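You operate a simulated robot arm through the tools that you are given. There is no shell and no other tool.

You are at the controls of a simulated two-armed robot. One attempt, no reset.

Task
Fill the blue-band bottle to its line at the paddle tap.
Fine: use the carriage and leave it in the middle; the bottle goes back in the crate; spill nothing. Where these are worked on the way, their far stop is far enough and under half their travel is too little: bottle carriage.

It is judged by the outcome, as a careful person would: the job done as asked, and still so three seconds after it is handed in. It fails if anything else is knocked over, pushed out of place, dropped, spilled or broken.

Robot
Two 7-joint arms with fingered hands on one trunk that stands fixed in place. Base frame: the origin is at the foot of the trunk, x ahead of it, y to its left, z up; the work surface is at about z = 740. Readings come in mm, degrees, newtons and seconds.
The left shoulder is at [117, 187, 1029], the right one opposite. With the tool pointing down near the work surface each hand reaches from about 100 to 860 mm from the base axis, measured 20 degrees to its own side. Payload 3.6 kg a hand.
Tool frame (each hand has its own): the origin (TCP) lies between the finger pads and is the grasp point; the fingertips stand 26 mm ahead of it; z points along the fingers, y is the line along which they close. The gripper opens to 88 mm. The gripper's body begins 30 mm behind the TCP. The gripper is a hand of 3 fingers: y runs from the thumb to the fingers, the wrist lies at [-17, -98, -164] in the tool frame.
Orientation is that of the tool frame in the base frame, as [roll, pitch, yaw] about the fixed x, y, z axes, in that order (R = Rz(yaw) Ry(pitch) Rx(roll)). With the fingers straight down and the wrist toward the robot, the tool's x, y and z point along [0, 1, 0], [1, 0, 0] and [0, 0, -1] of the base frame.

Tools
- The arms move only by the tool servo_tool. It takes "left_series", "right_series" or both (then of equal length, played together; a hand with none holds still); each is one flat list of numbers, 6 for each row, row after row: the turn, a rotation vector about the tool's x, y, z in degrees, then the shift along the tool's x, y, z in cm. In form: [rx, ry, rz, dx, dy, dz, rx, ry, rz, dx, dy, dz, ...]. A call has 1 to 20 rows; each row is the pose to reach, as a shift and turn from the pose commanded when the call began, along the tool's axes at that moment. Rows are played at 5 a second. More than 50 mm and 8.6 degrees between two rows, and nothing of the call is played. A pose out of reach is approached as far as the arm can. The call stops where the force on the tool passes 90 N (or 10 N more than at its start, if that is more) or the arm is blocked; 0.2 s more then pass. In this call time passes only in rows, and 0.2 s behind the last. The reply holds the time, the measured pose of the TCP, the force on the tool along the base axes, the opening and the grip force, in the units named above and with some noise, with the torque about the TCP (base axes, N m) and any sound that the robot's microphone picked up, and new pictures: "views" is both (left out), scene, wrist or none (wrist: the cameras of the hands that moved).
- Cameras (640 x 400 px; columns grow to the right, rows downward): "scene" is now at [263.2, -22.2, 968.2]; the picture's right is [-0.29, -0.96, 0.00], its down [0.05, -0.02, -1.00] and it looks along [0.96, -0.29, 0.05] (base axes); focal length 214 px, centre (320, 200). "left" rides on the left gripper at [-56, -80, -102] in its tool frame; the picture's right is [-0.73, -0.32, 0.60], its down [0.62, -0.67, 0.41] and it looks along [0.27, 0.68, 0.69] (tool axes); focal length 247 px, centre (320, 200). "right" rides on the right gripper at [56, -80, -102] in its tool frame; the picture's right is [-0.73, 0.32, -0.60], its down [-0.62, -0.67, 0.41] and it looks along [-0.27, 0.68, 0.69] (tool axes); focal length 247 px, centre (320, 200). There is no depth. A picture from a camera that has moved, and an enlarged one, comes with that camera's place and axes in the base frame and with its lens.
- raise_lower(by): slides the trunk up (or, below 0, down) by that many mm; the arms and the scene camera ride with it, the base frame stays. It gives what a move gives, with no picture.
- move_fingers(fingers, thumb_bend, thumb_turn, hand): sets how far each is bent, from 0 (flat) to 100 (curled in); at 30 the hand is open as for a grip, at 70 the pads meet at the TCP. One left out holds its place. A second passes; each finger stops where it meets its share of the squeeze, and holds until it gets a number again. It is the only way to open and close the hand. It gives what a move gives, with no picture; readings hold the bend of each and the force on the fingers (four entries, about 0 where the hand has none), thumb and palm. thumb_turn goes from beside the hand (0) to across from the fingers (100), as for a grip.
- head_to(pan, tilt): turns the head with the scene camera to pan (to the left, within 60 degrees either way) and tilt (down, from -29 to 69), counted from straight ahead of the robot. It gives what a move gives, and a new picture of the scene camera.
- enlarge(camera, box): a new picture of the part [left, top, right, bottom] of that camera's present view, enlarged. No time passes.
- hand_in(): hands the job in; it is judged then, once.

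Nothing tells you positions but the pictures and the camera data. Unless the task says otherwise, let go and move clear before handing in.

The tools are called after "Emit:" by a JSON object that holds its "op" and its "data". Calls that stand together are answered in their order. servo_tool: Moves the arms, as the interface text tells. Its arguments: {"type":"object","properties":{"left_series":{"type":"array"},"right_series":{"type":"array"},"views":{"type":"string","enum":["both","scene","wrist","none"]}},"required":[]} The other tools are called the same way: raise_lower (by) slides the trunk up or down; move_fingers (fingers, thumb_bend, thumb_turn, hand) moves the fingers one by one; head_to (pan, tilt) turns the head that bears the scene camera; enlarge (camera, box) takes an enlarged picture of a part of a camera's view; hand_in () hands the job in.

At the start:

```text
time: 0.0
left_tcp_pos: [515.2, 18.6, 1276.7]
left_orientation: [-179.9, 0.0, 90.0]
left_force: [0.6, -0.4, 0.0]
left_torque: [-0.01, 0.03, 0.03]
left_finger_gap: 87.7
left_finger_force: 0.0
left_shape: jaw
left_bend: [30.0, 30.0, 98.0]
left_finger forces: [0.1, 0.0, 0.1, 0.0, 0.0, 0.1]
right_tcp_pos: [446.7, -356.5, 1232.6]
right_orientation: [-180.0, -0.1, 90.1]
right_force: [-0.9, -1.0, 0.1]
right_torque: [-0.03, 0.03, -0.01]
right_finger_gap: 87.7
right_finger_force: 0.0
right_shape: jaw
right_bend: [30.0, 30.0, 98.0]
right_finger forces: [0.0, 0.1, 0.1, 0.1, 0.0, 0.1]
trunk travel left (down, up): [-175.0, 582.0]
head pan, tilt: [-16.7, -3.0]
```

scene: 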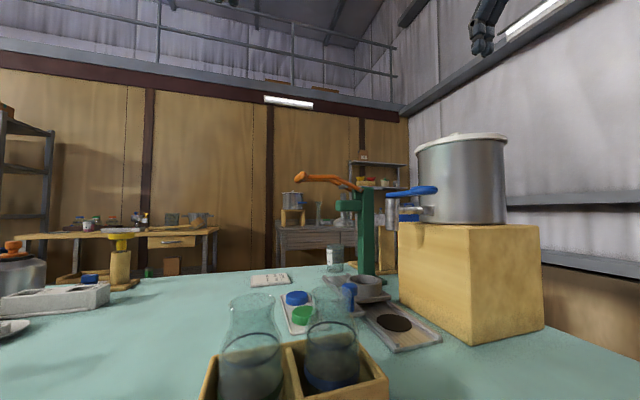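
right: 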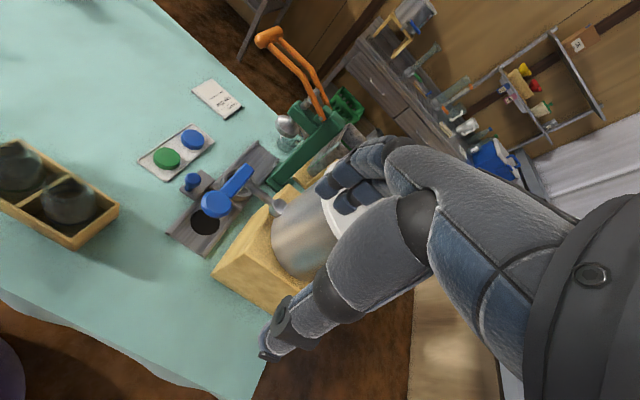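
left: 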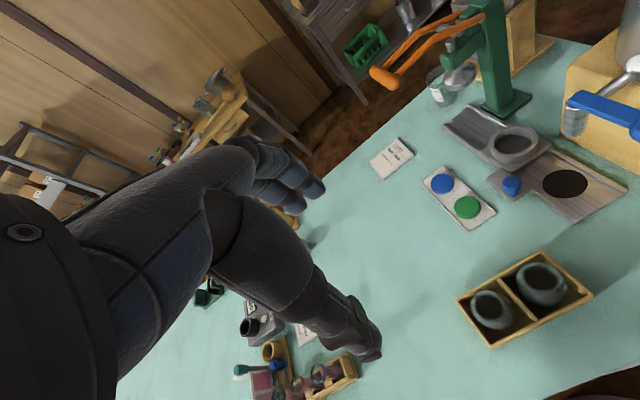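

I see a crate with two bottles near me, a carriage (grey cup on a rail with a blue knob) in front of a tap with a blue paddle on a steel urn, and a green lever device. I'll look closer before moving.

Emit:
{"op": "head_to", "data": {"pan": -16, "tilt": 35}}

Emit:
{"op": "enlarge", "data": {"camera": "left", "box": [420, 60, 640, 360]}}

Emit:
{"op": "enlarge", "data": {"camera": "right", "box": [120, 60, 360, 300]}}

```text
time: 1.0
left_tcp_pos: [515.0, 18.3, 1276.7]
left_orientation: [179.9, 0.0, 90.1]
left_force: [0.6, 0.4, 0.1]
left_torque: [0.02, -0.04, 0.04]
left_finger_gap: 88.0
left_finger_force: 0.0
left_shape: jaw
left_bend: [30.0, 30.0, 98.0]
left_finger forces: [0.0, 0.0, 0.0, 0.0, 0.1, 0.0]
right_tcp_pos: [447.2, -357.1, 1234.8]
right_orientation: [-179.9, 0.0, 90.2]
right_force: [-0.4, -0.5, -0.3]
right_torque: [0.02, 0.03, -0.03]
right_finger_gap: 87.8
right_finger_force: 0.2
right_shape: jaw
right_bend: [30.0, 30.0, 98.0]
right_finger forces: [0.0, 0.0, 0.0, 0.0, 0.0, 0.0]
trunk travel left (down, up): [-175.0, 582.0]
head pan, tilt: [-16.0, 35.0]
camera scene: at [263.0, -20.9, 907.4], right [-0.28, -0.96, 0.0], down [-0.55, 0.16, -0.82], along [0.79, -0.23, -0.57], focal length 214 px, centre (320, 200)
```

scene: 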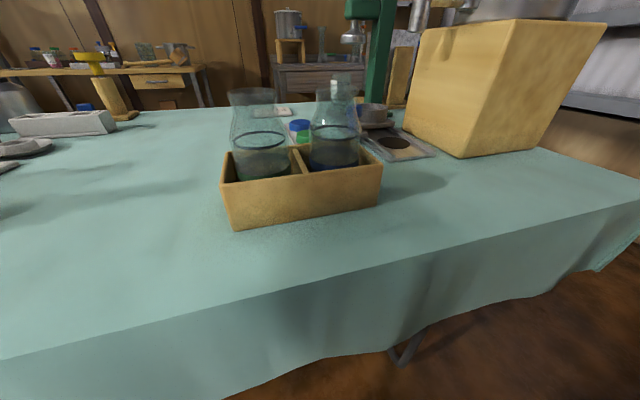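

```text
1.33 times, centred on (530, 210) of left
camera zoom: at [436.1, -38.2, 1378.1], right [-0.32, -0.73, -0.6], down [-0.67, 0.62, -0.41], along [0.68, 0.27, -0.69], focal length 329 px, centre (40, 187)
```

zoom: 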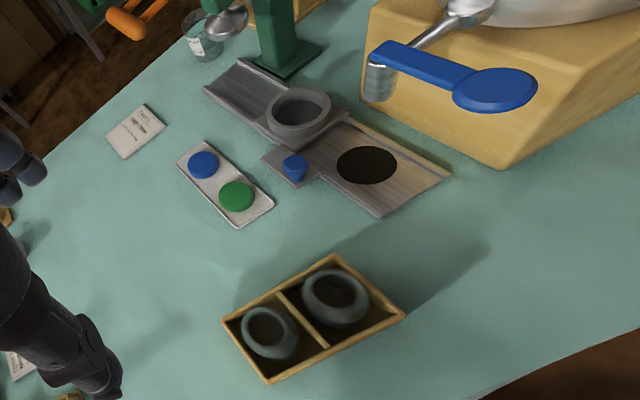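

```text
1.67 times, centred on (240, 180) of right
camera zoom: at [364.9, -300.2, 1333.9], right [0.32, -0.73, 0.6], down [-0.66, -0.62, -0.41], along [0.68, -0.27, -0.69], focal length 412 px, centre (453, 233)
```

zoom: 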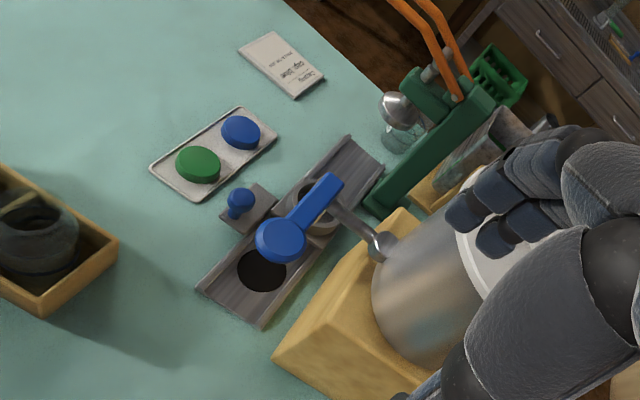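

I see a rail with the cup-shaped carriage, its blue knob, and the dark drain, plus a card and a tray with two caps. I'll read the card and look at the bottles and their bands.

Emit:
{"op": "enlarge", "data": {"camera": "right", "box": [185, 70, 255, 125]}}

Emit:
{"op": "enlarge", "data": {"camera": "scene", "box": [210, 70, 450, 240]}}

Emit:
{"op": "enlarge", "data": {"camera": "left", "box": [360, 130, 420, 185]}}

Emit:
{"op": "enlarge", "data": {"camera": "left", "box": [450, 240, 600, 350]}}

Emit:
{"op": "enlarge", "data": {"camera": "left", "box": [420, 0, 640, 150]}}

```text
7.27 times, centred on (220, 98) of right
camera zoom: at [364.9, -300.2, 1333.9], right [0.32, -0.73, 0.6], down [-0.66, -0.62, -0.41], along [0.68, -0.27, -0.69], focal length 1796 px, centre (1047, 946)
```

zoom: 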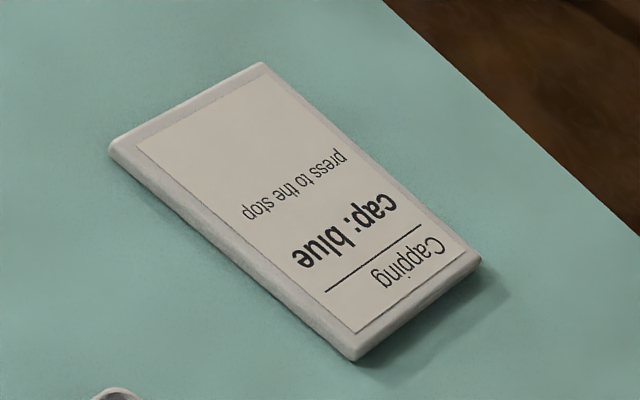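

```text
2.35 times, centred on (330, 155) of scene
camera zoom: at [263.0, -20.9, 907.4], right [-0.28, -0.96, 0.0], down [-0.55, 0.16, -0.82], along [0.79, -0.23, -0.57], focal length 505 px, centre (296, 306)
```

zoom: 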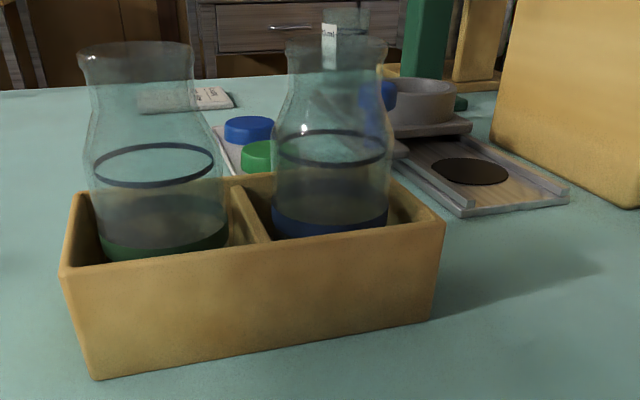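

```text
7.27 times, centred on (390, 158) of left
camera zoom: at [436.1, -38.2, 1378.1], right [-0.32, -0.73, -0.6], down [-0.67, 0.62, -0.41], along [0.68, 0.27, -0.69], focal length 1796 px, centre (-189, 509)
```

zoom: 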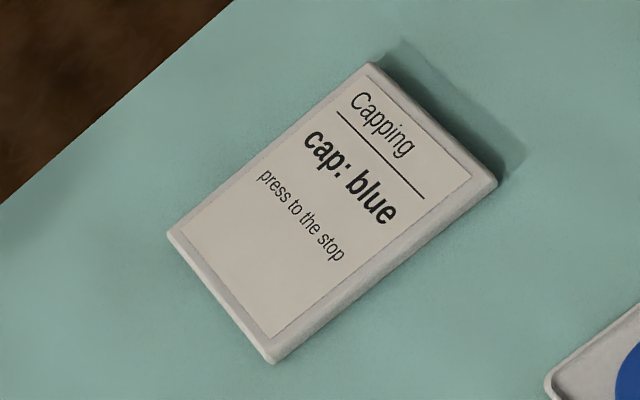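

```text
3.64 times, centred on (525, 295) of left
camera zoom: at [436.1, -38.2, 1378.1], right [-0.32, -0.73, -0.6], down [-0.67, 0.62, -0.41], along [0.68, 0.27, -0.69], focal length 898 px, centre (-426, -146)
```

zoom: 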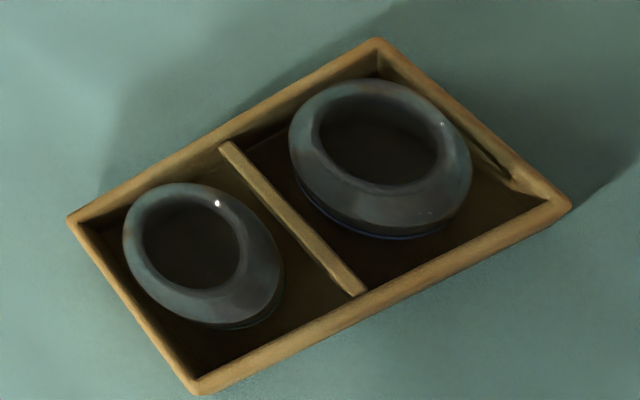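

```text
2.67 times, centred on (530, 75) of left
camera zoom: at [436.1, -38.2, 1378.1], right [-0.32, -0.73, -0.6], down [-0.67, 0.62, -0.41], along [0.68, 0.27, -0.69], focal length 659 px, centre (-240, 533)
```

zoom: 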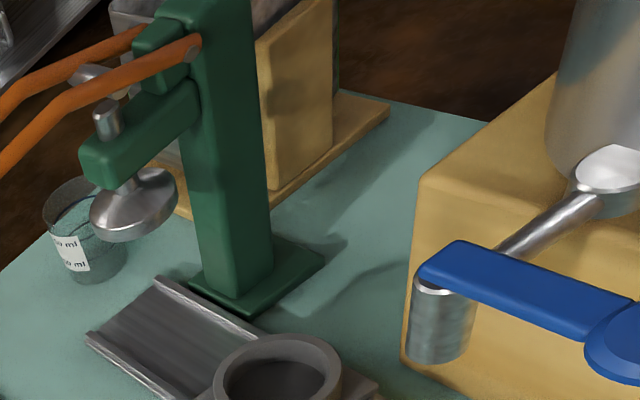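

The card concerns capping only, which wasn't asked. I place the blue bottle at about [505,-110], the carriage cup at about [758,-288], and the tap nozzle at about [642,-288,920] with its paddle pad at [555,-291,995]. I'll look closer at the rail and the tap.

Emit:
{"op": "head_to", "data": {"pan": -30, "tilt": 15}}

Emit:
{"op": "enlarge", "data": {"camera": "scene", "box": [200, 100, 420, 240]}}

Emit:
{"op": "enlarge", "data": {"camera": "left", "box": [430, 90, 640, 230]}}

Emit:
{"op": "enlarge", "data": {"camera": "right", "box": [150, 100, 330, 260]}}

```text
time: 1.9
left_tcp_pos: [514.5, 18.2, 1276.7]
left_orientation: [-180.0, 0.0, 89.9]
left_force: [0.0, -0.2, 0.3]
left_torque: [-0.01, 0.02, -0.02]
left_finger_gap: 87.7
left_finger_force: 0.0
left_shape: jaw
left_bend: [30.0, 30.0, 98.0]
left_finger forces: [0.1, 0.1, 0.0, 0.0, 0.0, 0.0]
right_tcp_pos: [444.9, -356.6, 1232.9]
right_orientation: [-179.9, 0.0, 90.1]
right_force: [0.0, 0.3, -0.2]
right_torque: [-0.01, 0.01, -0.02]
right_finger_gap: 87.5
right_finger_force: 0.0
right_shape: jaw
right_bend: [30.0, 30.0, 98.0]
right_finger forces: [0.0, 0.0, 0.0, 0.1, 0.1, 0.0]
trunk travel left (down, up): [-175.0, 582.0]
head pan, tilt: [-30.0, 15.0]
camera scene: at [259.3, -43.3, 939.3], right [-0.5, -0.87, 0.0], down [-0.23, 0.13, -0.97], along [0.84, -0.48, -0.26], focal length 214 px, centre (320, 200)
```

scene: 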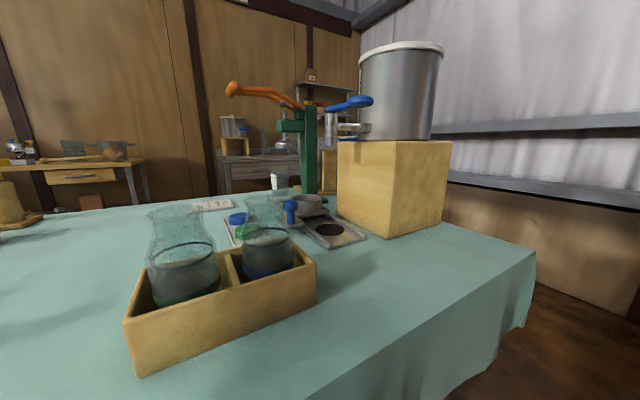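

```text
2.86 times, centred on (310, 170) of scene
camera zoom: at [259.3, -43.3, 939.3], right [-0.5, -0.87, 0.0], down [-0.23, 0.13, -0.97], along [0.84, -0.48, -0.26], focal length 613 px, centre (349, 286)
```

zoom: 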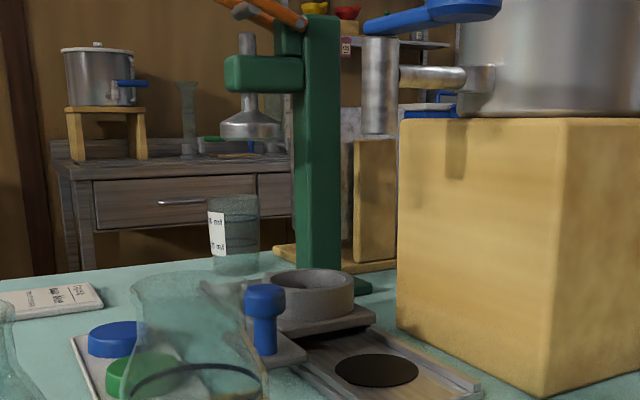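

```text
2.86 times, centred on (535, 160) of left
camera zoom: at [436.1, -38.2, 1378.1], right [-0.32, -0.73, -0.6], down [-0.67, 0.62, -0.41], along [0.68, 0.27, -0.69], focal length 706 px, centre (-294, 314)
```

zoom: 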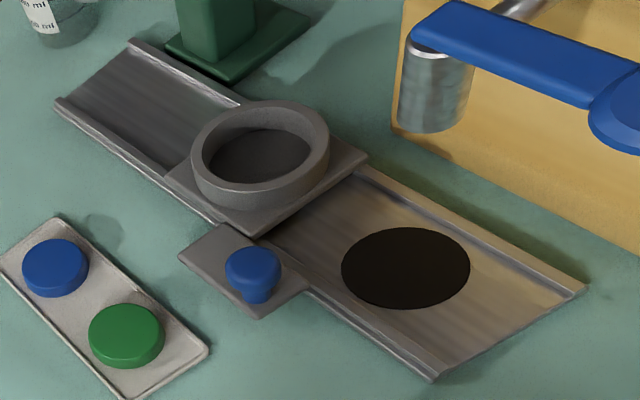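

```text
2.50 times, centred on (240, 180) of right
camera zoom: at [364.9, -300.2, 1333.9], right [0.32, -0.73, 0.6], down [-0.66, -0.62, -0.41], along [0.68, -0.27, -0.69], focal length 617 px, centre (520, 250)
```

zoom: 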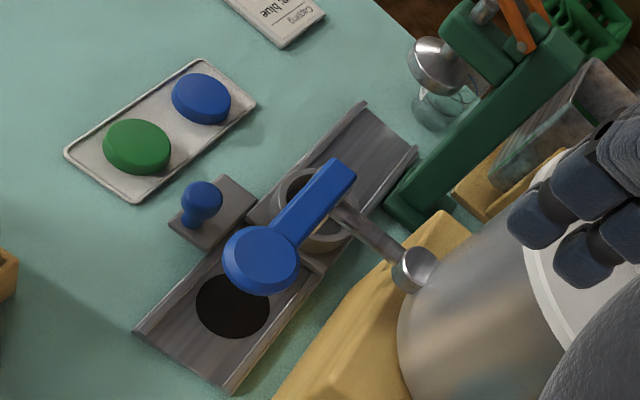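

The knob that drives the carriage is at about [681,-211], top at z 800. The crate covers x 461–550, y -153 to 21. I'll raise the trunk for elbow clearance, move the left arm aside, and bring the right hand above the blue bottle.

Emit:
{"op": "raise_lower", "data": {"by": 150}}

Emit:
{"op": "servo_tool", "data": {"left_series": [0, 0, 0, 4, 0, 0, 0, 0, 0, 8, 0, 0, 0, 0, 0, 12, 0, 0, 0, 0, 0, 16, 0, 0, 0, 0, 0, 20, 0, 0, 0, 0, 0, 24, 0, 0, 0, 0, 0, 28, 0, 0, 0, 0, 0, 28, 0, 0, 0, 0, 0, 28, 0, 0, 0, 0, 0, 28, 0, 0, 0, 0, 0, 28, 0, 0, 0, 0, 0, 28, 0, 0, 0, 0, 0, 28, 0, 0, 0, 0, 0, 28, 0, 0], "right_series": [0, 0, 0, 0, 0, 0, 0, 0, 0, 4, 1, 0, 0, 0, 0, 8, 2, 1, 0, 0, 0, 12, 3, 4, 0, 0, 0, 16, 4, 7, 0, 0, 0, 20, 5, 10, 0, 0, 0, 24.6, 5.8, 13, 0, 0, 0, 24.6, 5.8, 17, 0, 0, 0, 24.6, 5.8, 21, 0, 0, 0, 24.6, 5.8, 25, 0, 0, 0, 24.6, 5.8, 29, 0, 0, 0, 24.6, 5.8, 33, 0, 0, 0, 24.6, 5.8, 36, 0, 0, 0, 24.6, 5.8, 38]}}

```text
time: 3.6
left_tcp_pos: [517.7, 17.1, 1425.2]
left_orientation: [-180.0, 0.0, 90.1]
left_force: [0.4, -0.2, 0.4]
left_torque: [0.01, 0.02, 0.03]
left_finger_gap: 87.9
left_finger_force: 0.0
left_shape: jaw
left_bend: [30.0, 30.0, 98.0]
left_finger forces: [0.1, 0.1, 0.0, 0.0, 0.0, 0.0]
right_tcp_pos: [445.6, -355.6, 1381.6]
right_orientation: [-179.9, 0.0, 90.1]
right_force: [0.9, -0.7, 0.7]
right_torque: [0.01, -0.02, 0.0]
right_finger_gap: 87.6
right_finger_force: 0.1
right_shape: jaw
right_bend: [30.0, 30.0, 98.0]
right_finger forces: [0.0, 0.1, 0.0, 0.0, 0.1, 0.1]
trunk travel left (down, up): [-325.0, 432.0]
head pan, tilt: [-30.0, 15.0]
```

```text
refused: row 4 steps farther than a row can; nothing moved
```

Trunk is up; one step was slightly too long, so nothing moved. I'll repeat with smaller steps.

Emit:
{"op": "servo_tool", "data": {"left_series": [0, 0, 0, 4, 0, 0, 0, 0, 0, 8, 0, 0, 0, 0, 0, 12, 0, 0, 0, 0, 0, 16, 0, 0, 0, 0, 0, 20, 0, 0, 0, 0, 0, 24, 0, 0, 0, 0, 0, 28, 0, 0, 0, 0, 0, 28, 0, 0, 0, 0, 0, 28, 0, 0, 0, 0, 0, 28, 0, 0, 0, 0, 0, 28, 0, 0, 0, 0, 0, 28, 0, 0, 0, 0, 0, 28, 0, 0, 0, 0, 0, 28, 0, 0, 0, 0, 0, 28, 0, 0], "right_series": [0, 0, 0, 0, 0, 0, 0, 0, 0, 4, 1, 0, 0, 0, 0, 8, 2, 1, 0, 0, 0, 12, 3, 3, 0, 0, 0, 16, 4, 5, 0, 0, 0, 20, 5, 7, 0, 0, 0, 24, 5.8, 9, 0, 0, 0, 24.6, 5.8, 13, 0, 0, 0, 24.6, 5.8, 17, 0, 0, 0, 24.6, 5.8, 21, 0, 0, 0, 24.6, 5.8, 25, 0, 0, 0, 24.6, 5.8, 29, 0, 0, 0, 24.6, 5.8, 33, 0, 0, 0, 24.6, 5.8, 36, 0, 0, 0, 24.6, 5.8, 38]}}

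```text
time: 6.8
left_tcp_pos: [513.0, 297.1, 1426.7]
left_orientation: [-180.0, 0.1, 90.0]
left_force: [0.8, 0.3, 0.4]
left_torque: [-0.04, 0.0, 0.02]
left_finger_gap: 87.7
left_finger_force: 0.2
left_shape: jaw
left_bend: [30.0, 30.0, 98.0]
left_finger forces: [0.1, 0.0, 0.0, 0.0, 0.1, 0.1]
right_tcp_pos: [504.3, -111.8, 1002.5]
right_orientation: [180.0, 0.0, 90.1]
right_force: [0.3, -0.1, -0.4]
right_torque: [-0.03, 0.0, 0.01]
right_finger_gap: 87.8
right_finger_force: 0.2
right_shape: jaw
right_bend: [30.0, 30.0, 98.0]
right_finger forces: [0.0, 0.0, 0.0, 0.1, 0.0, 0.1]
trunk travel left (down, up): [-325.0, 432.0]
head pan, tilt: [-30.0, 15.0]
camera scene: at [232.1, -43.4, 1103.3], right [-0.5, -0.87, 0.0], down [-0.22, 0.13, -0.97], along [0.84, -0.48, -0.26], focal length 214 px, centre (320, 200)
camera right: at [422.7, -55.0, 1103.5], right [0.32, -0.73, 0.6], down [-0.66, -0.62, -0.41], along [0.68, -0.27, -0.69], focal length 247 px, centre (320, 200)
camera left: at [433.2, 242.4, 1527.5], right [-0.32, -0.73, -0.6], down [-0.67, 0.62, -0.41], along [0.68, 0.27, -0.69], focal length 247 px, centre (320, 200)
```

scene: 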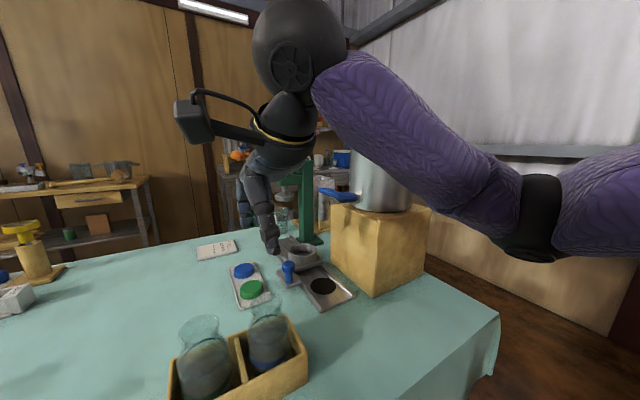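
right: 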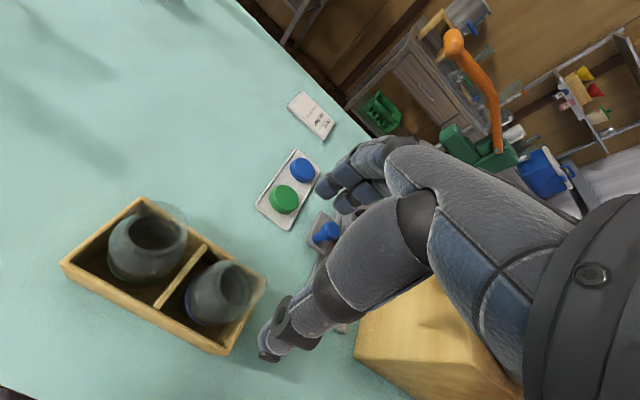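
left: 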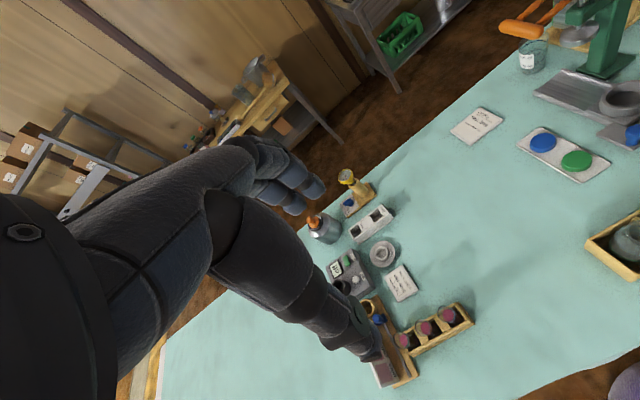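

The arm is thick with its elbow out to the right, so I must keep the forearm off the tap paddle when loading the carriage. I'll look closely at the hand and bottles.

Emit:
{"op": "enlarge", "data": {"camera": "right", "box": [220, 120, 480, 380]}}

Emit:
{"op": "enlarge", "data": {"camera": "right", "box": [60, 180, 280, 370]}}

Emit:
{"op": "enlarge", "data": {"camera": "scene", "box": [150, 60, 370, 400]}}

```text
1.54 times, centred on (350, 250) of right
camera zoom: at [422.7, -55.0, 1103.5], right [0.32, -0.73, 0.6], down [-0.66, -0.62, -0.41], along [0.68, -0.27, -0.69], focal length 380 px, centre (274, 123)
```

zoom: 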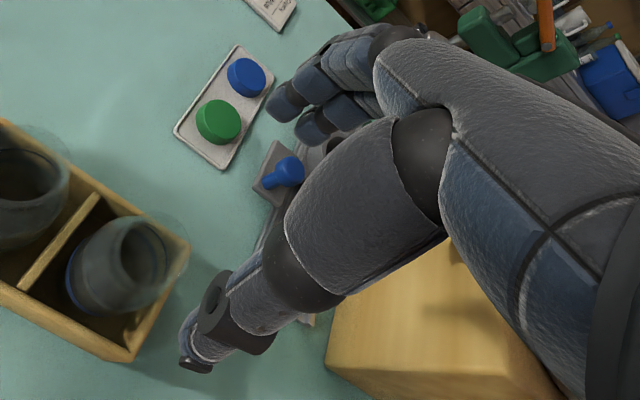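

```text
2.11 times, centred on (170, 275) of right
camera zoom: at [422.7, -55.0, 1103.5], right [0.32, -0.73, 0.6], down [-0.66, -0.62, -0.41], along [0.68, -0.27, -0.69], focal length 520 px, centre (636, 42)
```

zoom: 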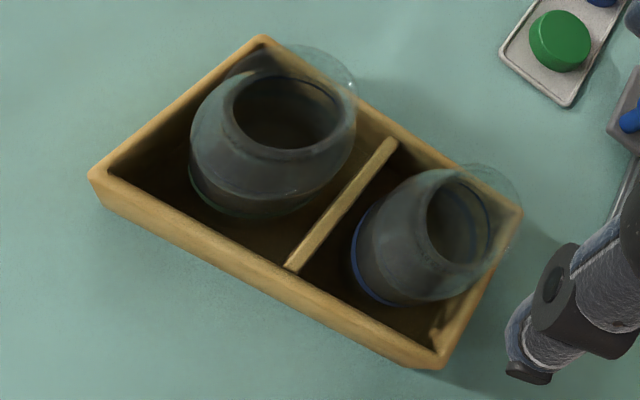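

```text
1.18 times, centred on (260, 230) of scene
camera zoom: at [232.1, -43.4, 1103.3], right [-0.5, -0.87, 0.0], down [-0.22, 0.13, -0.97], along [0.84, -0.48, -0.26], focal length 252 px, centre (391, 165)
```

zoom: 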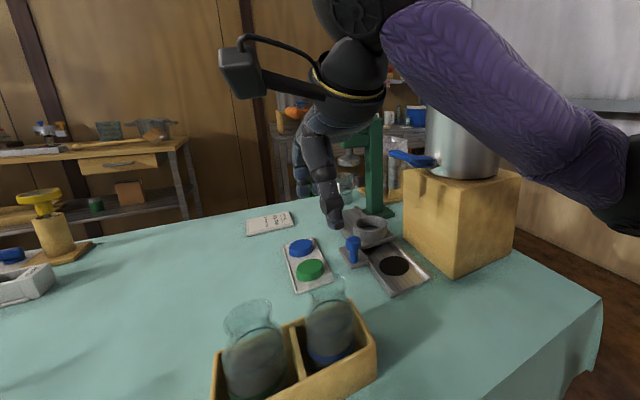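

The bottle looks about 126 mm tall: neck about 45 mm at z 858, line at z 826, rim at z 874. I plan a tilted side grasp at the neck, which keeps the forearm left of the tap at the carriage. First I'll turn the right hand in the air, yaw then tilt.

Emit:
{"op": "servo_tool", "data": {"right_series": [0, 0, -8.2, 0, -0.5, -0.5, 0, 0, -16.4, 0, -1, -1, 0, 0, -24.6, 0, -1.5, -1.5, 0, 0, -32.8, 0, -2, -2, 0, 0, -41, 0, -2.5, -2.5, 0, 0, -49.2, 0, -3, -3, 0, 0, -57.4, 0, -3.5, -3, 0, 0, -65.6, 0, -4, -3, 0, 0, -73.8, 0, -4.5, -3, 0, 0, -82, 0, -5, -3, 0, 0, -90, 0, -5, -3], "views": "scene"}}

Emit:
{"op": "servo_tool", "data": {"right_series": [0, -7.5, 0, 0, 0, 0, 0, -15, 0, 0, 0, 0, 0, -22.5, 0, 0, 0, 0, 0, -30, 0, 0, 0, 0, 0, -37.5, 0, 0, 0, 0, 0, -45, 0, 0, 0, 0, 0, -52.5, 0, 0, 0, 0, 0, -60, 0, 0, 0, 0]}}

```text
time: 9.2
left_tcp_pos: [514.6, 298.9, 1424.5]
left_orientation: [180.0, 0.0, 90.0]
left_force: [-0.3, -0.2, 0.4]
left_torque: [0.0, -0.01, -0.02]
left_finger_gap: 87.9
left_finger_force: 0.0
left_shape: jaw
left_bend: [30.0, 30.0, 98.0]
left_finger forces: [0.1, 0.0, 0.0, 0.0, 0.0, 0.0]
right_tcp_pos: [453.3, -109.6, 1033.4]
right_orientation: [-180.0, 0.0, -179.7]
right_force: [0.7, 0.0, -0.7]
right_torque: [-0.03, -0.01, 0.02]
right_finger_gap: 87.7
right_finger_force: 0.1
right_shape: jaw
right_bend: [30.0, 30.0, 98.0]
right_finger forces: [0.0, 0.0, 0.0, 0.0, 0.0, 0.0]
trunk travel left (down, up): [-325.0, 432.0]
head pan, tilt: [-30.0, 15.0]
camera scene: at [232.2, -43.2, 1103.2], right [-0.5, -0.87, 0.0], down [-0.22, 0.13, -0.97], along [0.84, -0.48, -0.26], focal length 214 px, centre (320, 200)
```

scene: 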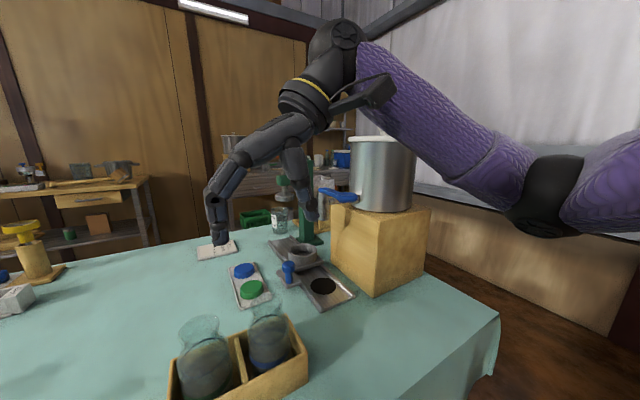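

```text
time: 11.0
left_tcp_pos: [513.5, 298.8, 1426.8]
left_orientation: [-179.9, 0.1, 90.0]
left_force: [0.4, 0.4, 0.3]
left_torque: [0.01, -0.01, -0.01]
left_finger_gap: 87.8
left_finger_force: 0.0
left_shape: jaw
left_bend: [30.0, 30.0, 98.0]
left_finger forces: [0.0, 0.0, 0.1, 0.0, 0.0, 0.0]
right_tcp_pos: [452.8, -110.5, 1032.8]
right_orientation: [179.9, 60.1, -180.0]
right_force: [0.0, 0.3, 0.5]
right_torque: [0.0, -0.01, 0.04]
right_finger_gap: 87.9
right_finger_force: 0.0
right_shape: jaw
right_bend: [30.0, 30.0, 98.0]
right_finger forces: [0.1, 0.0, 0.0, 0.0, 0.0, 0.0]
trunk travel left (down, up): [-325.0, 432.0]
head pan, tilt: [-30.0, 15.0]
camera scene: at [231.9, -43.4, 1103.3], right [-0.5, -0.87, 0.0], down [-0.22, 0.13, -0.97], along [0.84, -0.48, -0.26], focal length 214 px, centre (320, 200)
camera right: at [335.9, -190.4, 1034.1], right [-0.15, 0.32, 0.94], down [0.67, -0.66, 0.34], along [0.73, 0.68, -0.11], focal length 247 px, centre (320, 200)
```

scene: 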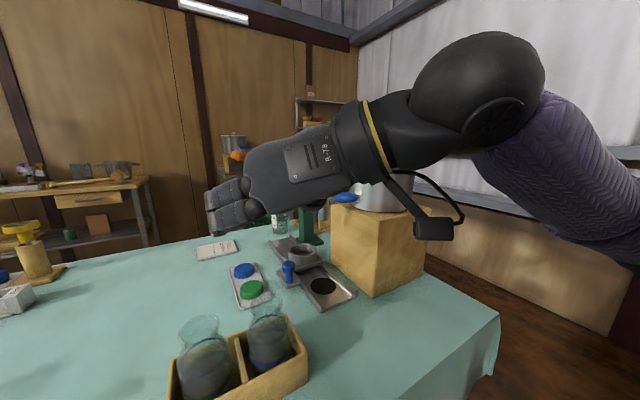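
right: 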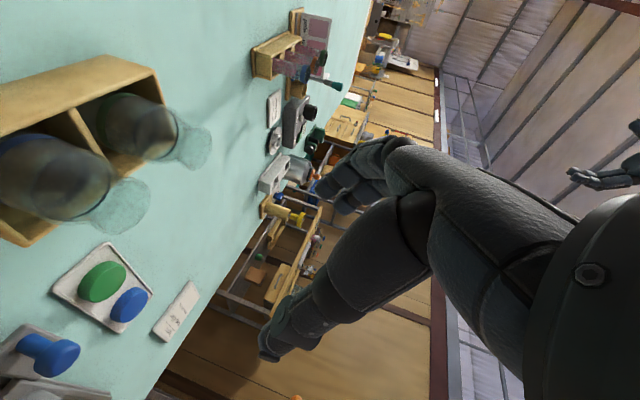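

The pose works and stays clear of everything. I'll check the bottle positions with an enlarged view from this hand before descending.

Emit:
{"op": "enlarge", "data": {"camera": "right", "box": [0, 40, 240, 260]}}

Emit:
{"op": "enlarge", "data": {"camera": "scene", "box": [150, 290, 330, 400]}}

Emit:
{"op": "move_fingers", "data": {"hand": "right", "fingers": 37, "thumb_bend": 33}}

```text
1.82 times, centred on (120, 150) of right
camera zoom: at [335.9, -190.4, 1034.1], right [-0.15, 0.32, 0.94], down [0.67, -0.66, 0.34], along [0.73, 0.68, -0.11], focal length 449 px, centre (684, 291)
```

zoom: 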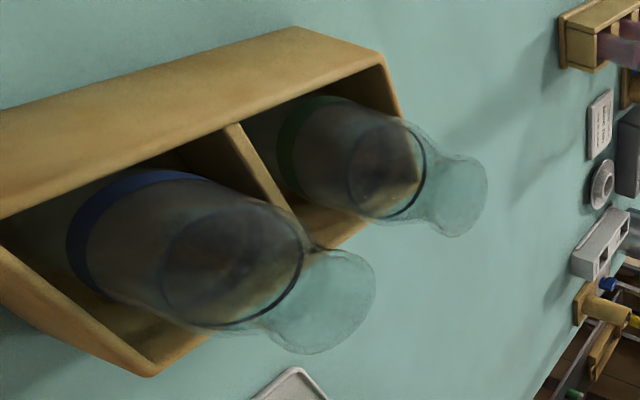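

```text
3.56 times, centred on (240, 345) of scene
camera zoom: at [231.9, -43.4, 1103.3], right [-0.5, -0.87, 0.0], down [-0.22, 0.13, -0.97], along [0.84, -0.48, -0.26], focal length 763 px, centre (604, -316)
```

zoom: 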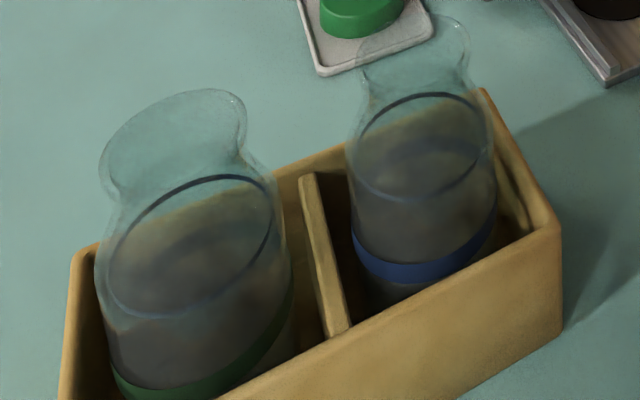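

```text
time: 12.0
left_tcp_pos: [513.6, 297.9, 1426.4]
left_orientation: [-179.9, 0.0, 90.0]
left_force: [0.1, 0.2, -0.4]
left_torque: [-0.04, -0.01, -0.01]
left_finger_gap: 87.8
left_finger_force: 0.0
left_shape: jaw
left_bend: [30.0, 30.0, 98.0]
left_finger forces: [0.0, 0.0, 0.0, 0.1, 0.0, 0.0]
right_tcp_pos: [453.7, -110.2, 1033.7]
right_orientation: [180.0, 60.0, -179.9]
right_force: [0.5, 1.4, -0.1]
right_torque: [0.03, 0.0, 0.01]
right_finger_gap: 78.4
right_finger_force: 0.1
right_shape: fingers
right_bend: [37.0, 33.0, 98.0]
right_finger forces: [0.0, 0.0, 0.1, 0.1, 0.1, 0.0]
trunk travel left (down, up): [-325.0, 432.0]
head pan, tilt: [-30.0, 15.0]
```

The blue bottle's axis is at about [503,-109] and the green one at about [497,-25]. I'll come over it and down to z 900, then check before the last part.

Emit:
{"op": "servo_tool", "data": {"right_series": [0, 0, 0, -1.05, 0.1, 1.82, 0, 0, 0, -2.1, 0.1, 3.64, 0, 0, 0, 1.36, 0.1, 5.64, 0, 0, 0, 4.83, 0.1, 7.64, 0, 0, 0, 7.5, 0.1, 9.18, 0, 0, 0, 9.42, 0.1, 10.29]}}

Emit:
{"op": "head_to", "data": {"pan": -25, "tilt": 40}}

```text
time: 13.4
left_tcp_pos: [512.8, 298.1, 1424.8]
left_orientation: [-180.0, -0.1, 90.1]
left_force: [0.8, -0.6, -0.6]
left_torque: [0.01, -0.03, -0.01]
left_finger_gap: 87.7
left_finger_force: 0.0
left_shape: jaw
left_bend: [30.0, 30.0, 98.0]
left_finger forces: [0.0, 0.0, 0.1, 0.0, 0.1, 0.0]
right_tcp_pos: [495.7, -109.2, 899.7]
right_orientation: [179.8, 60.0, 180.0]
right_force: [0.2, 0.5, -0.2]
right_torque: [-0.05, 0.03, 0.0]
right_finger_gap: 78.1
right_finger_force: 0.0
right_shape: fingers
right_bend: [37.0, 33.0, 98.0]
right_finger forces: [0.1, 0.1, 0.0, 0.0, 0.0, 0.1]
trunk travel left (down, up): [-325.0, 432.0]
head pan, tilt: [-30.0, 15.0]
camera scene: at [232.1, -43.3, 1103.3], right [-0.5, -0.87, 0.0], down [-0.22, 0.13, -0.97], along [0.84, -0.48, -0.26], focal length 214 px, centre (320, 200)
camera right: at [378.8, -189.2, 900.2], right [-0.15, 0.32, 0.94], down [0.67, -0.66, 0.33], along [0.73, 0.68, -0.11], focal length 247 px, centre (320, 200)
```

scene: 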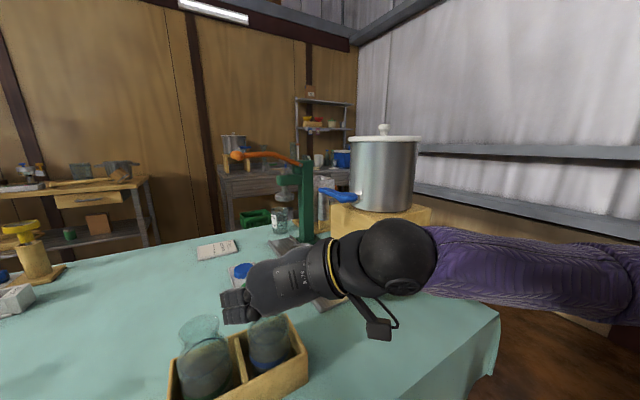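
right: 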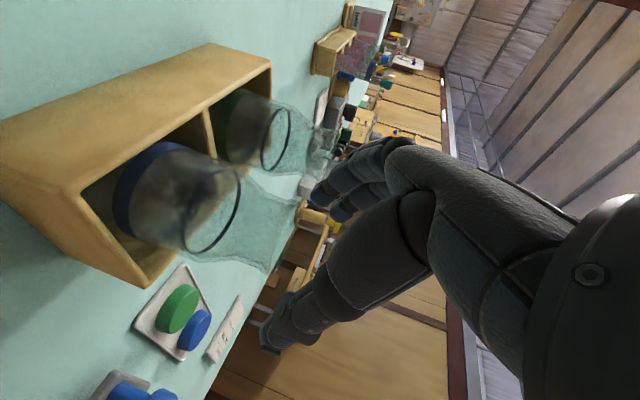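

```text
time: 14.3
left_tcp_pos: [512.8, 298.2, 1426.6]
left_orientation: [179.9, 0.0, 90.0]
left_force: [0.5, 0.0, -0.2]
left_torque: [0.04, 0.04, 0.0]
left_finger_gap: 88.0
left_finger_force: 0.1
left_shape: jaw
left_bend: [30.0, 30.0, 98.0]
left_finger forces: [0.0, 0.0, 0.0, 0.0, 0.0, 0.1]
right_tcp_pos: [496.1, -107.9, 900.5]
right_orientation: [-179.8, 60.1, -179.8]
right_force: [-0.8, -0.5, 0.7]
right_torque: [0.0, -0.01, 0.03]
right_finger_gap: 78.4
right_finger_force: 0.1
right_shape: fingers
right_bend: [37.0, 33.0, 98.0]
right_finger forces: [0.0, 0.0, 0.0, 0.1, 0.1, 0.0]
trunk travel left (down, up): [-325.0, 432.0]
head pan, tilt: [-25.0, 40.0]
camera scene: at [228.2, -32.6, 1063.8], right [-0.42, -0.91, 0.0], down [-0.58, 0.27, -0.77], along [0.69, -0.32, -0.64], focal length 214 px, centre (320, 200)
```

scene: 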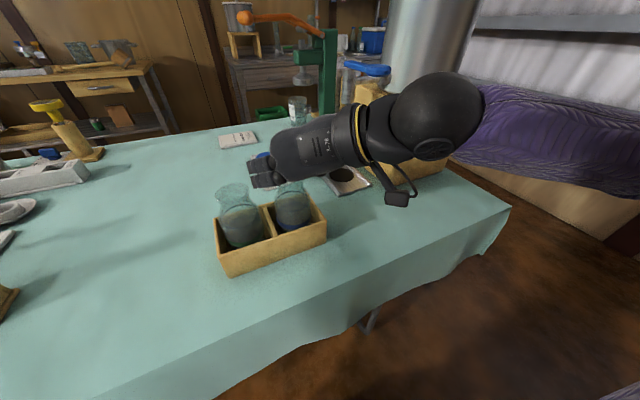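

The hand is just above and behind the bottle mouth. I'll zoom in to confirm the alignment.

Emit:
{"op": "enlarge", "data": {"camera": "right", "box": [120, 100, 400, 360]}}

Emit:
{"op": "enlarge", "data": {"camera": "scene", "box": [200, 120, 360, 280]}}

```text
1.54 times, centred on (260, 230) of right
camera zoom: at [378.8, -189.2, 900.8], right [-0.15, 0.32, 0.94], down [0.67, -0.66, 0.33], along [0.73, 0.68, -0.11], focal length 380 px, centre (412, 154)
```

zoom: 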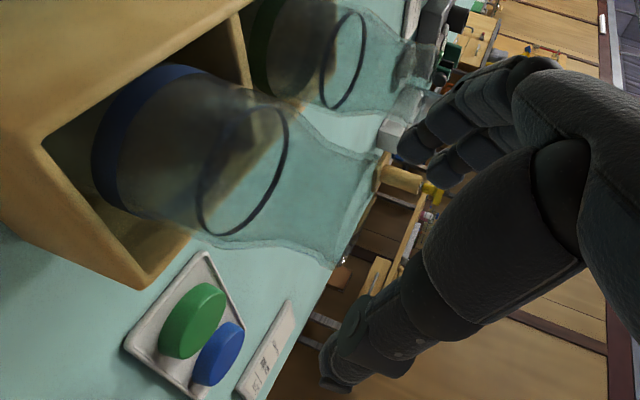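

```text
2.50 times, centred on (280, 200) of scene
camera zoom: at [228.2, -32.6, 1063.8], right [-0.42, -0.91, 0.0], down [-0.58, 0.27, -0.77], along [0.69, -0.32, -0.64], focal length 536 px, centre (420, 200)
```

zoom: 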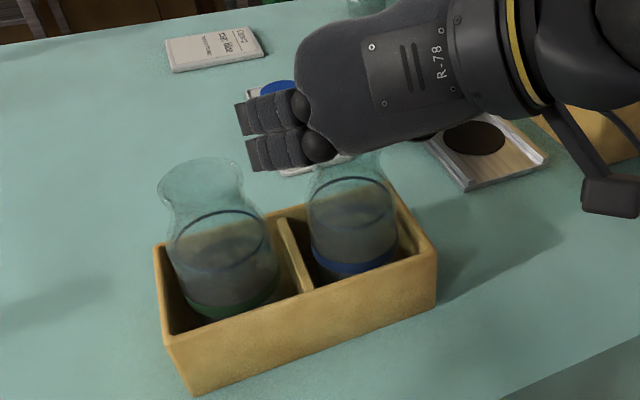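

The fingers' outer side would graze the green bottle if I go straight down. I'll rise a bit and swing the hand 35° so the fingers pass on the robot side of the gap.

Emit:
{"op": "servo_tool", "data": {"right_series": [0, 0, 0, -3.56, -0.4, -1.84, -6.06, 0, -3.5, -3.56, -0.4, -1.84, -12.12, 0, -7, -3.56, -0.4, -1.84, -18.18, 0, -10.5, -3.56, -0.4, -1.84, -24.24, 0, -14, -3.56, -0.4, -1.84, -30.3, 0, -17.5, -3.56, -0.4, -1.84]}}

Emit:
{"op": "enlarge", "data": {"camera": "scene", "box": [200, 100, 360, 280]}}

Emit:
{"op": "enlarge", "data": {"camera": "right", "box": [60, 60, 400, 360]}}

```text
time: 15.7
left_tcp_pos: [513.8, 299.6, 1426.0]
left_orientation: [180.0, 0.1, 90.1]
left_force: [0.9, -0.4, -0.1]
left_torque: [-0.02, -0.04, 0.01]
left_finger_gap: 87.7
left_finger_force: 0.0
left_shape: jaw
left_bend: [30.0, 30.0, 98.0]
left_finger forces: [0.1, 0.0, 0.0, 0.0, 0.1, 0.1]
right_tcp_pos: [497.7, -114.0, 939.2]
right_orientation: [179.8, 60.1, -145.0]
right_force: [0.2, 0.1, -0.3]
right_torque: [0.02, -0.02, 0.0]
right_finger_gap: 78.4
right_finger_force: 0.0
right_shape: fingers
right_bend: [37.0, 33.0, 98.0]
right_finger forces: [0.0, 0.0, 0.1, 0.0, 0.0, 0.0]
trunk travel left (down, up): [-325.0, 432.0]
head pan, tilt: [-25.0, 40.0]
camera scene: at [228.4, -32.6, 1063.7], right [-0.42, -0.91, 0.0], down [-0.58, 0.27, -0.77], along [0.69, -0.32, -0.64], focal length 214 px, centre (320, 200)
camera right: at [447.2, -246.2, 941.4], right [-0.31, 0.17, 0.94], down [0.93, -0.16, 0.33], along [0.21, 0.97, -0.11], focal length 247 px, centre (320, 200)
```

scene: 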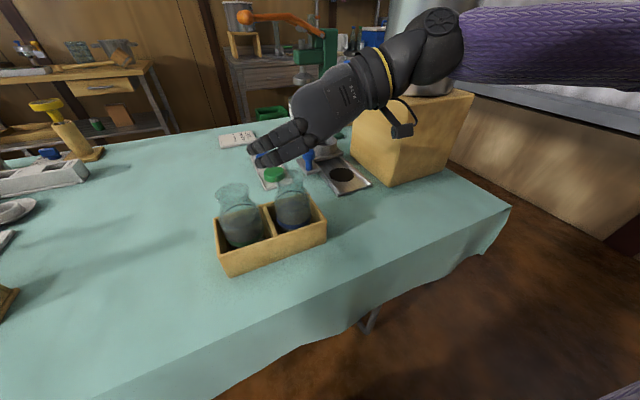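
right: 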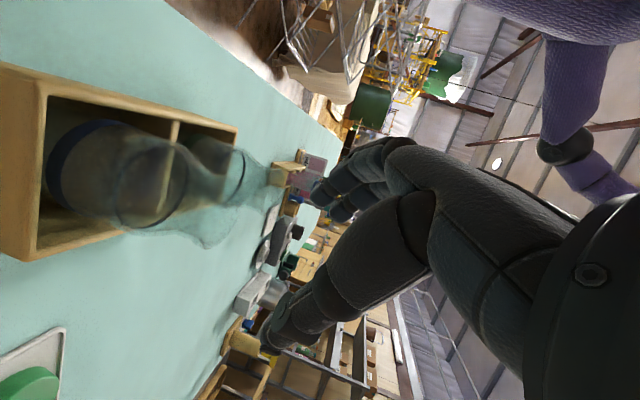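

```text
2.22 times, centred on (280, 190) of scene
camera zoom: at [228.4, -32.6, 1063.7], right [-0.42, -0.91, 0.0], down [-0.58, 0.27, -0.77], along [0.69, -0.32, -0.64], focal length 477 px, centre (409, 222)
```

zoom: 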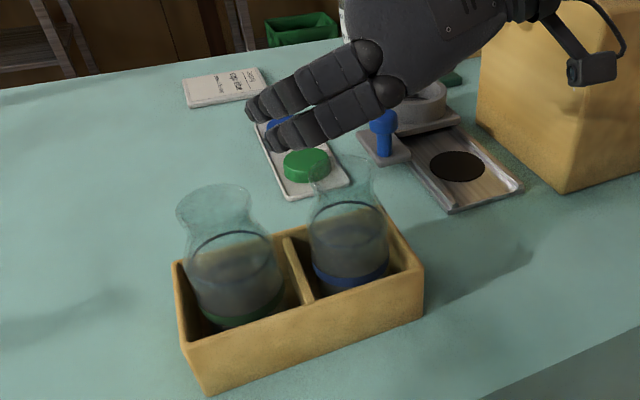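

```text
1.33 times, centred on (230, 210) of right
camera zoom: at [447.2, -246.2, 941.4], right [-0.31, 0.17, 0.94], down [0.93, -0.16, 0.33], along [0.21, 0.97, -0.11], focal length 329 px, centre (440, 187)
```

zoom: 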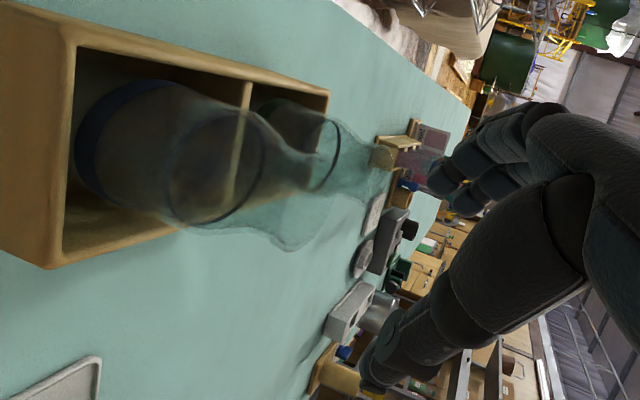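

The fingers now pass clear of the green bottle. I'll lower to neck height in two stages.

Emit:
{"op": "servo_tool", "data": {"right_series": [0, 0, 0, 2, 0, 1.15, 0, 0, 0, 4, 0, 2.31, 0, 0, 0, 5.5, 0, 3.17]}}

Emit:
{"op": "enlarge", "data": {"camera": "scene", "box": [220, 120, 340, 260]}}

Emit:
{"op": "enlarge", "data": {"camera": "right", "box": [120, 60, 420, 360]}}

```text
time: 16.5
left_tcp_pos: [513.7, 299.4, 1426.7]
left_orientation: [180.0, 0.0, 89.9]
left_force: [0.3, -0.4, -0.2]
left_torque: [0.0, 0.02, 0.01]
left_finger_gap: 87.7
left_finger_force: 0.1
left_shape: jaw
left_bend: [30.0, 30.0, 98.0]
left_finger forces: [0.1, 0.0, 0.1, 0.0, 0.0, 0.1]
right_tcp_pos: [496.9, -115.5, 877.5]
right_orientation: [-180.0, 60.0, -144.9]
right_force: [-0.1, -0.5, 0.1]
right_torque: [-0.03, 0.0, -0.02]
right_finger_gap: 78.0
right_finger_force: 0.0
right_shape: fingers
right_bend: [37.0, 33.0, 98.0]
right_finger forces: [0.0, 0.0, 0.0, 0.1, 0.0, 0.1]
trunk travel left (down, up): [-325.0, 432.0]
head pan, tilt: [-25.0, 40.0]
camera scene: at [228.3, -32.6, 1063.7], right [-0.42, -0.91, 0.0], down [-0.58, 0.27, -0.77], along [0.69, -0.32, -0.64], focal length 214 px, centre (320, 200)
camera right: at [446.6, -247.0, 878.4], right [-0.31, 0.17, 0.94], down [0.93, -0.16, 0.33], along [0.21, 0.97, -0.11], focal length 247 px, centre (320, 200)
```

scene: 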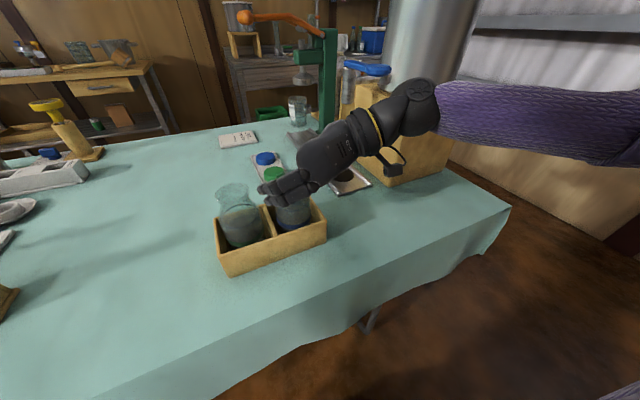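
right: 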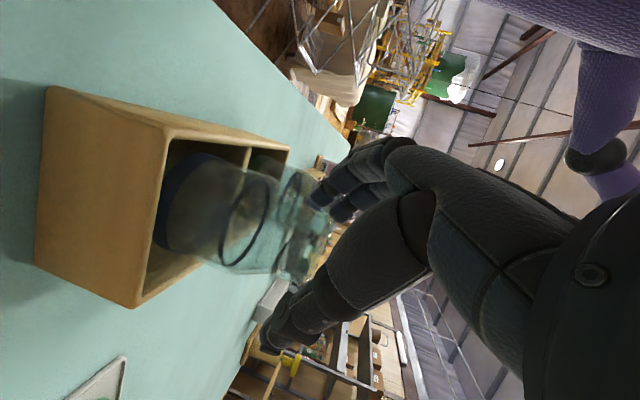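

```text
2.86 times, centred on (280, 190) of scene
camera zoom: at [228.3, -32.6, 1063.7], right [-0.42, -0.91, 0.0], down [-0.58, 0.27, -0.77], along [0.69, -0.32, -0.64], focal length 613 px, centre (434, 229)
```

zoom: 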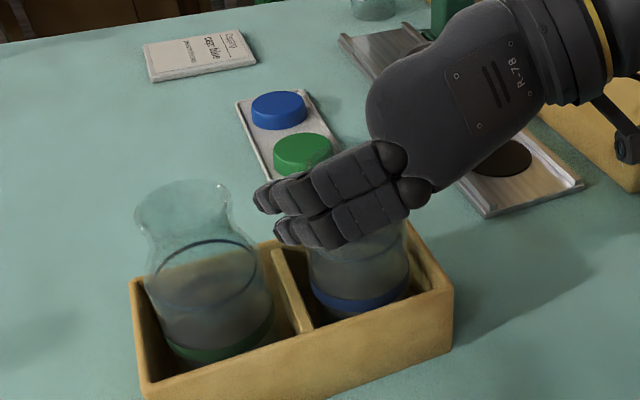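

```text
1.33 times, centred on (270, 210) of right
camera zoom: at [446.6, -247.0, 878.4], right [-0.31, 0.17, 0.94], down [0.93, -0.16, 0.33], along [0.21, 0.97, -0.11], focal length 329 px, centre (387, 187)
```

zoom: 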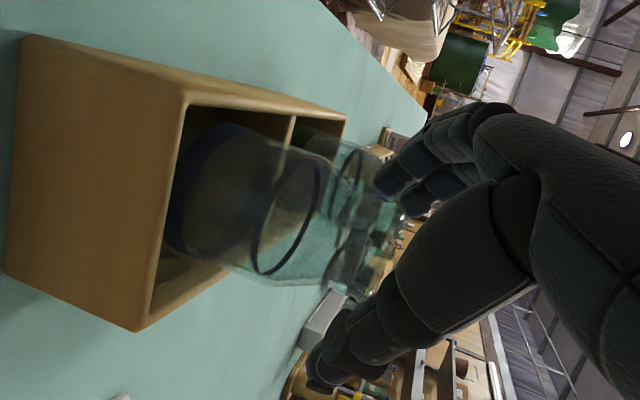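

Alignment looks right. Down the last 22 mm to the neck, then I'll check.

Emit:
{"op": "servo_tool", "data": {"right_series": [0, 0, 0, 1.0, 0.15, 0.7, 0, 0, 0, 1.85, 0.25, 1.25]}}

Emit:
{"op": "enlarge", "data": {"camera": "scene", "box": [220, 120, 340, 260]}}

Emit:
{"op": "enlarge", "data": {"camera": "right", "box": [120, 60, 420, 360]}}

```text
time: 17.1
left_tcp_pos: [513.0, 298.7, 1424.8]
left_orientation: [-179.9, 0.0, 89.9]
left_force: [0.3, 0.2, -0.1]
left_torque: [0.02, 0.04, 0.01]
left_finger_gap: 87.8
left_finger_force: 0.1
left_shape: jaw
left_bend: [30.0, 30.0, 98.0]
left_finger forces: [0.1, 0.1, 0.1, 0.1, 0.0, 0.0]
right_tcp_pos: [497.7, -109.7, 854.4]
right_orientation: [-179.8, 59.9, -144.7]
right_force: [-0.1, -1.0, -0.4]
right_torque: [0.04, -0.01, 0.02]
right_finger_gap: 78.1
right_finger_force: 0.1
right_shape: fingers
right_bend: [37.0, 33.0, 98.0]
right_finger forces: [0.0, 0.0, 0.0, 0.1, 0.0, 0.0]
trunk travel left (down, up): [-325.0, 432.0]
head pan, tilt: [-25.0, 40.0]
camera scene: at [228.2, -32.5, 1063.8], right [-0.42, -0.91, 0.0], down [-0.58, 0.27, -0.77], along [0.69, -0.32, -0.64], focal length 214 px, centre (320, 200)
camera right: at [446.6, -243.3, 856.1], right [-0.31, 0.17, 0.94], down [0.93, -0.16, 0.33], along [0.21, 0.97, -0.11], focal length 247 px, centre (320, 200)
```

scene: 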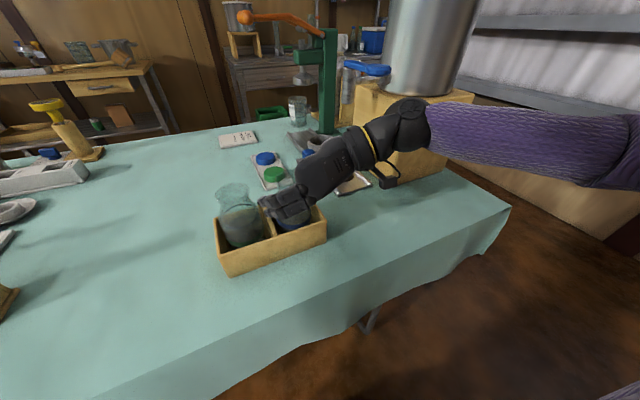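
right: 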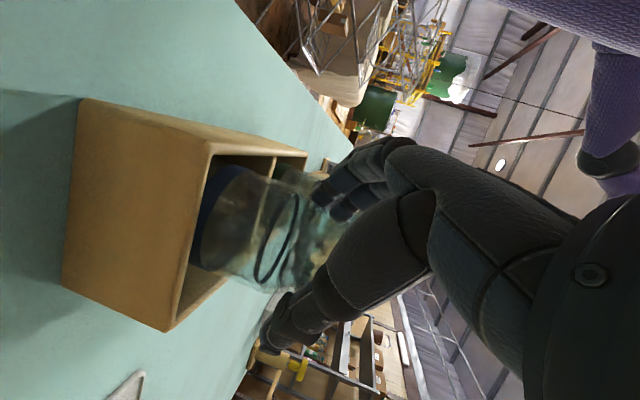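

```text
2.86 times, centred on (280, 190) of scene
camera zoom: at [228.2, -32.5, 1063.8], right [-0.42, -0.91, 0.0], down [-0.58, 0.27, -0.77], along [0.69, -0.32, -0.64], focal length 613 px, centre (434, 229)
```

zoom: 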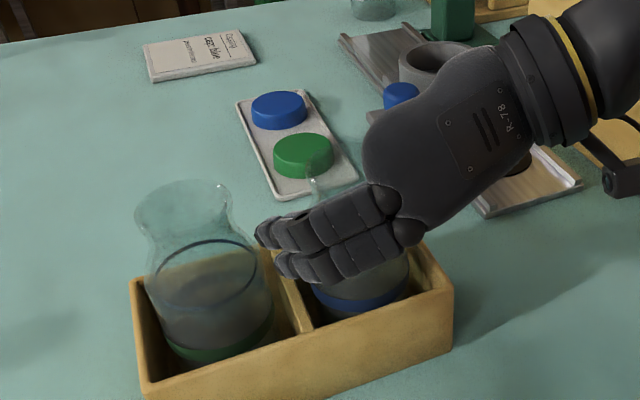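

```text
1.33 times, centred on (270, 210) of right
camera zoom: at [446.6, -243.3, 856.1], right [-0.31, 0.17, 0.94], down [0.93, -0.16, 0.33], along [0.21, 0.97, -0.11], focal length 329 px, centre (387, 187)
```

zoom: 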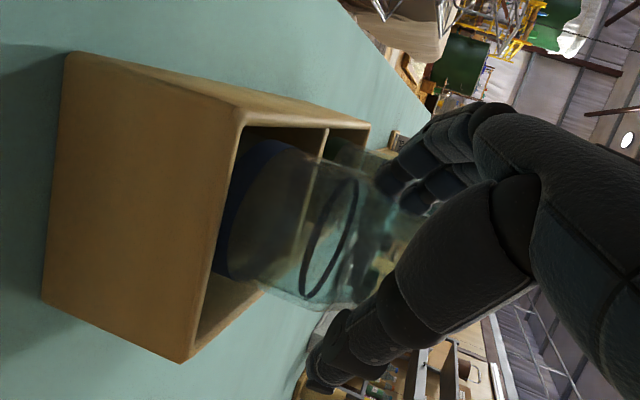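

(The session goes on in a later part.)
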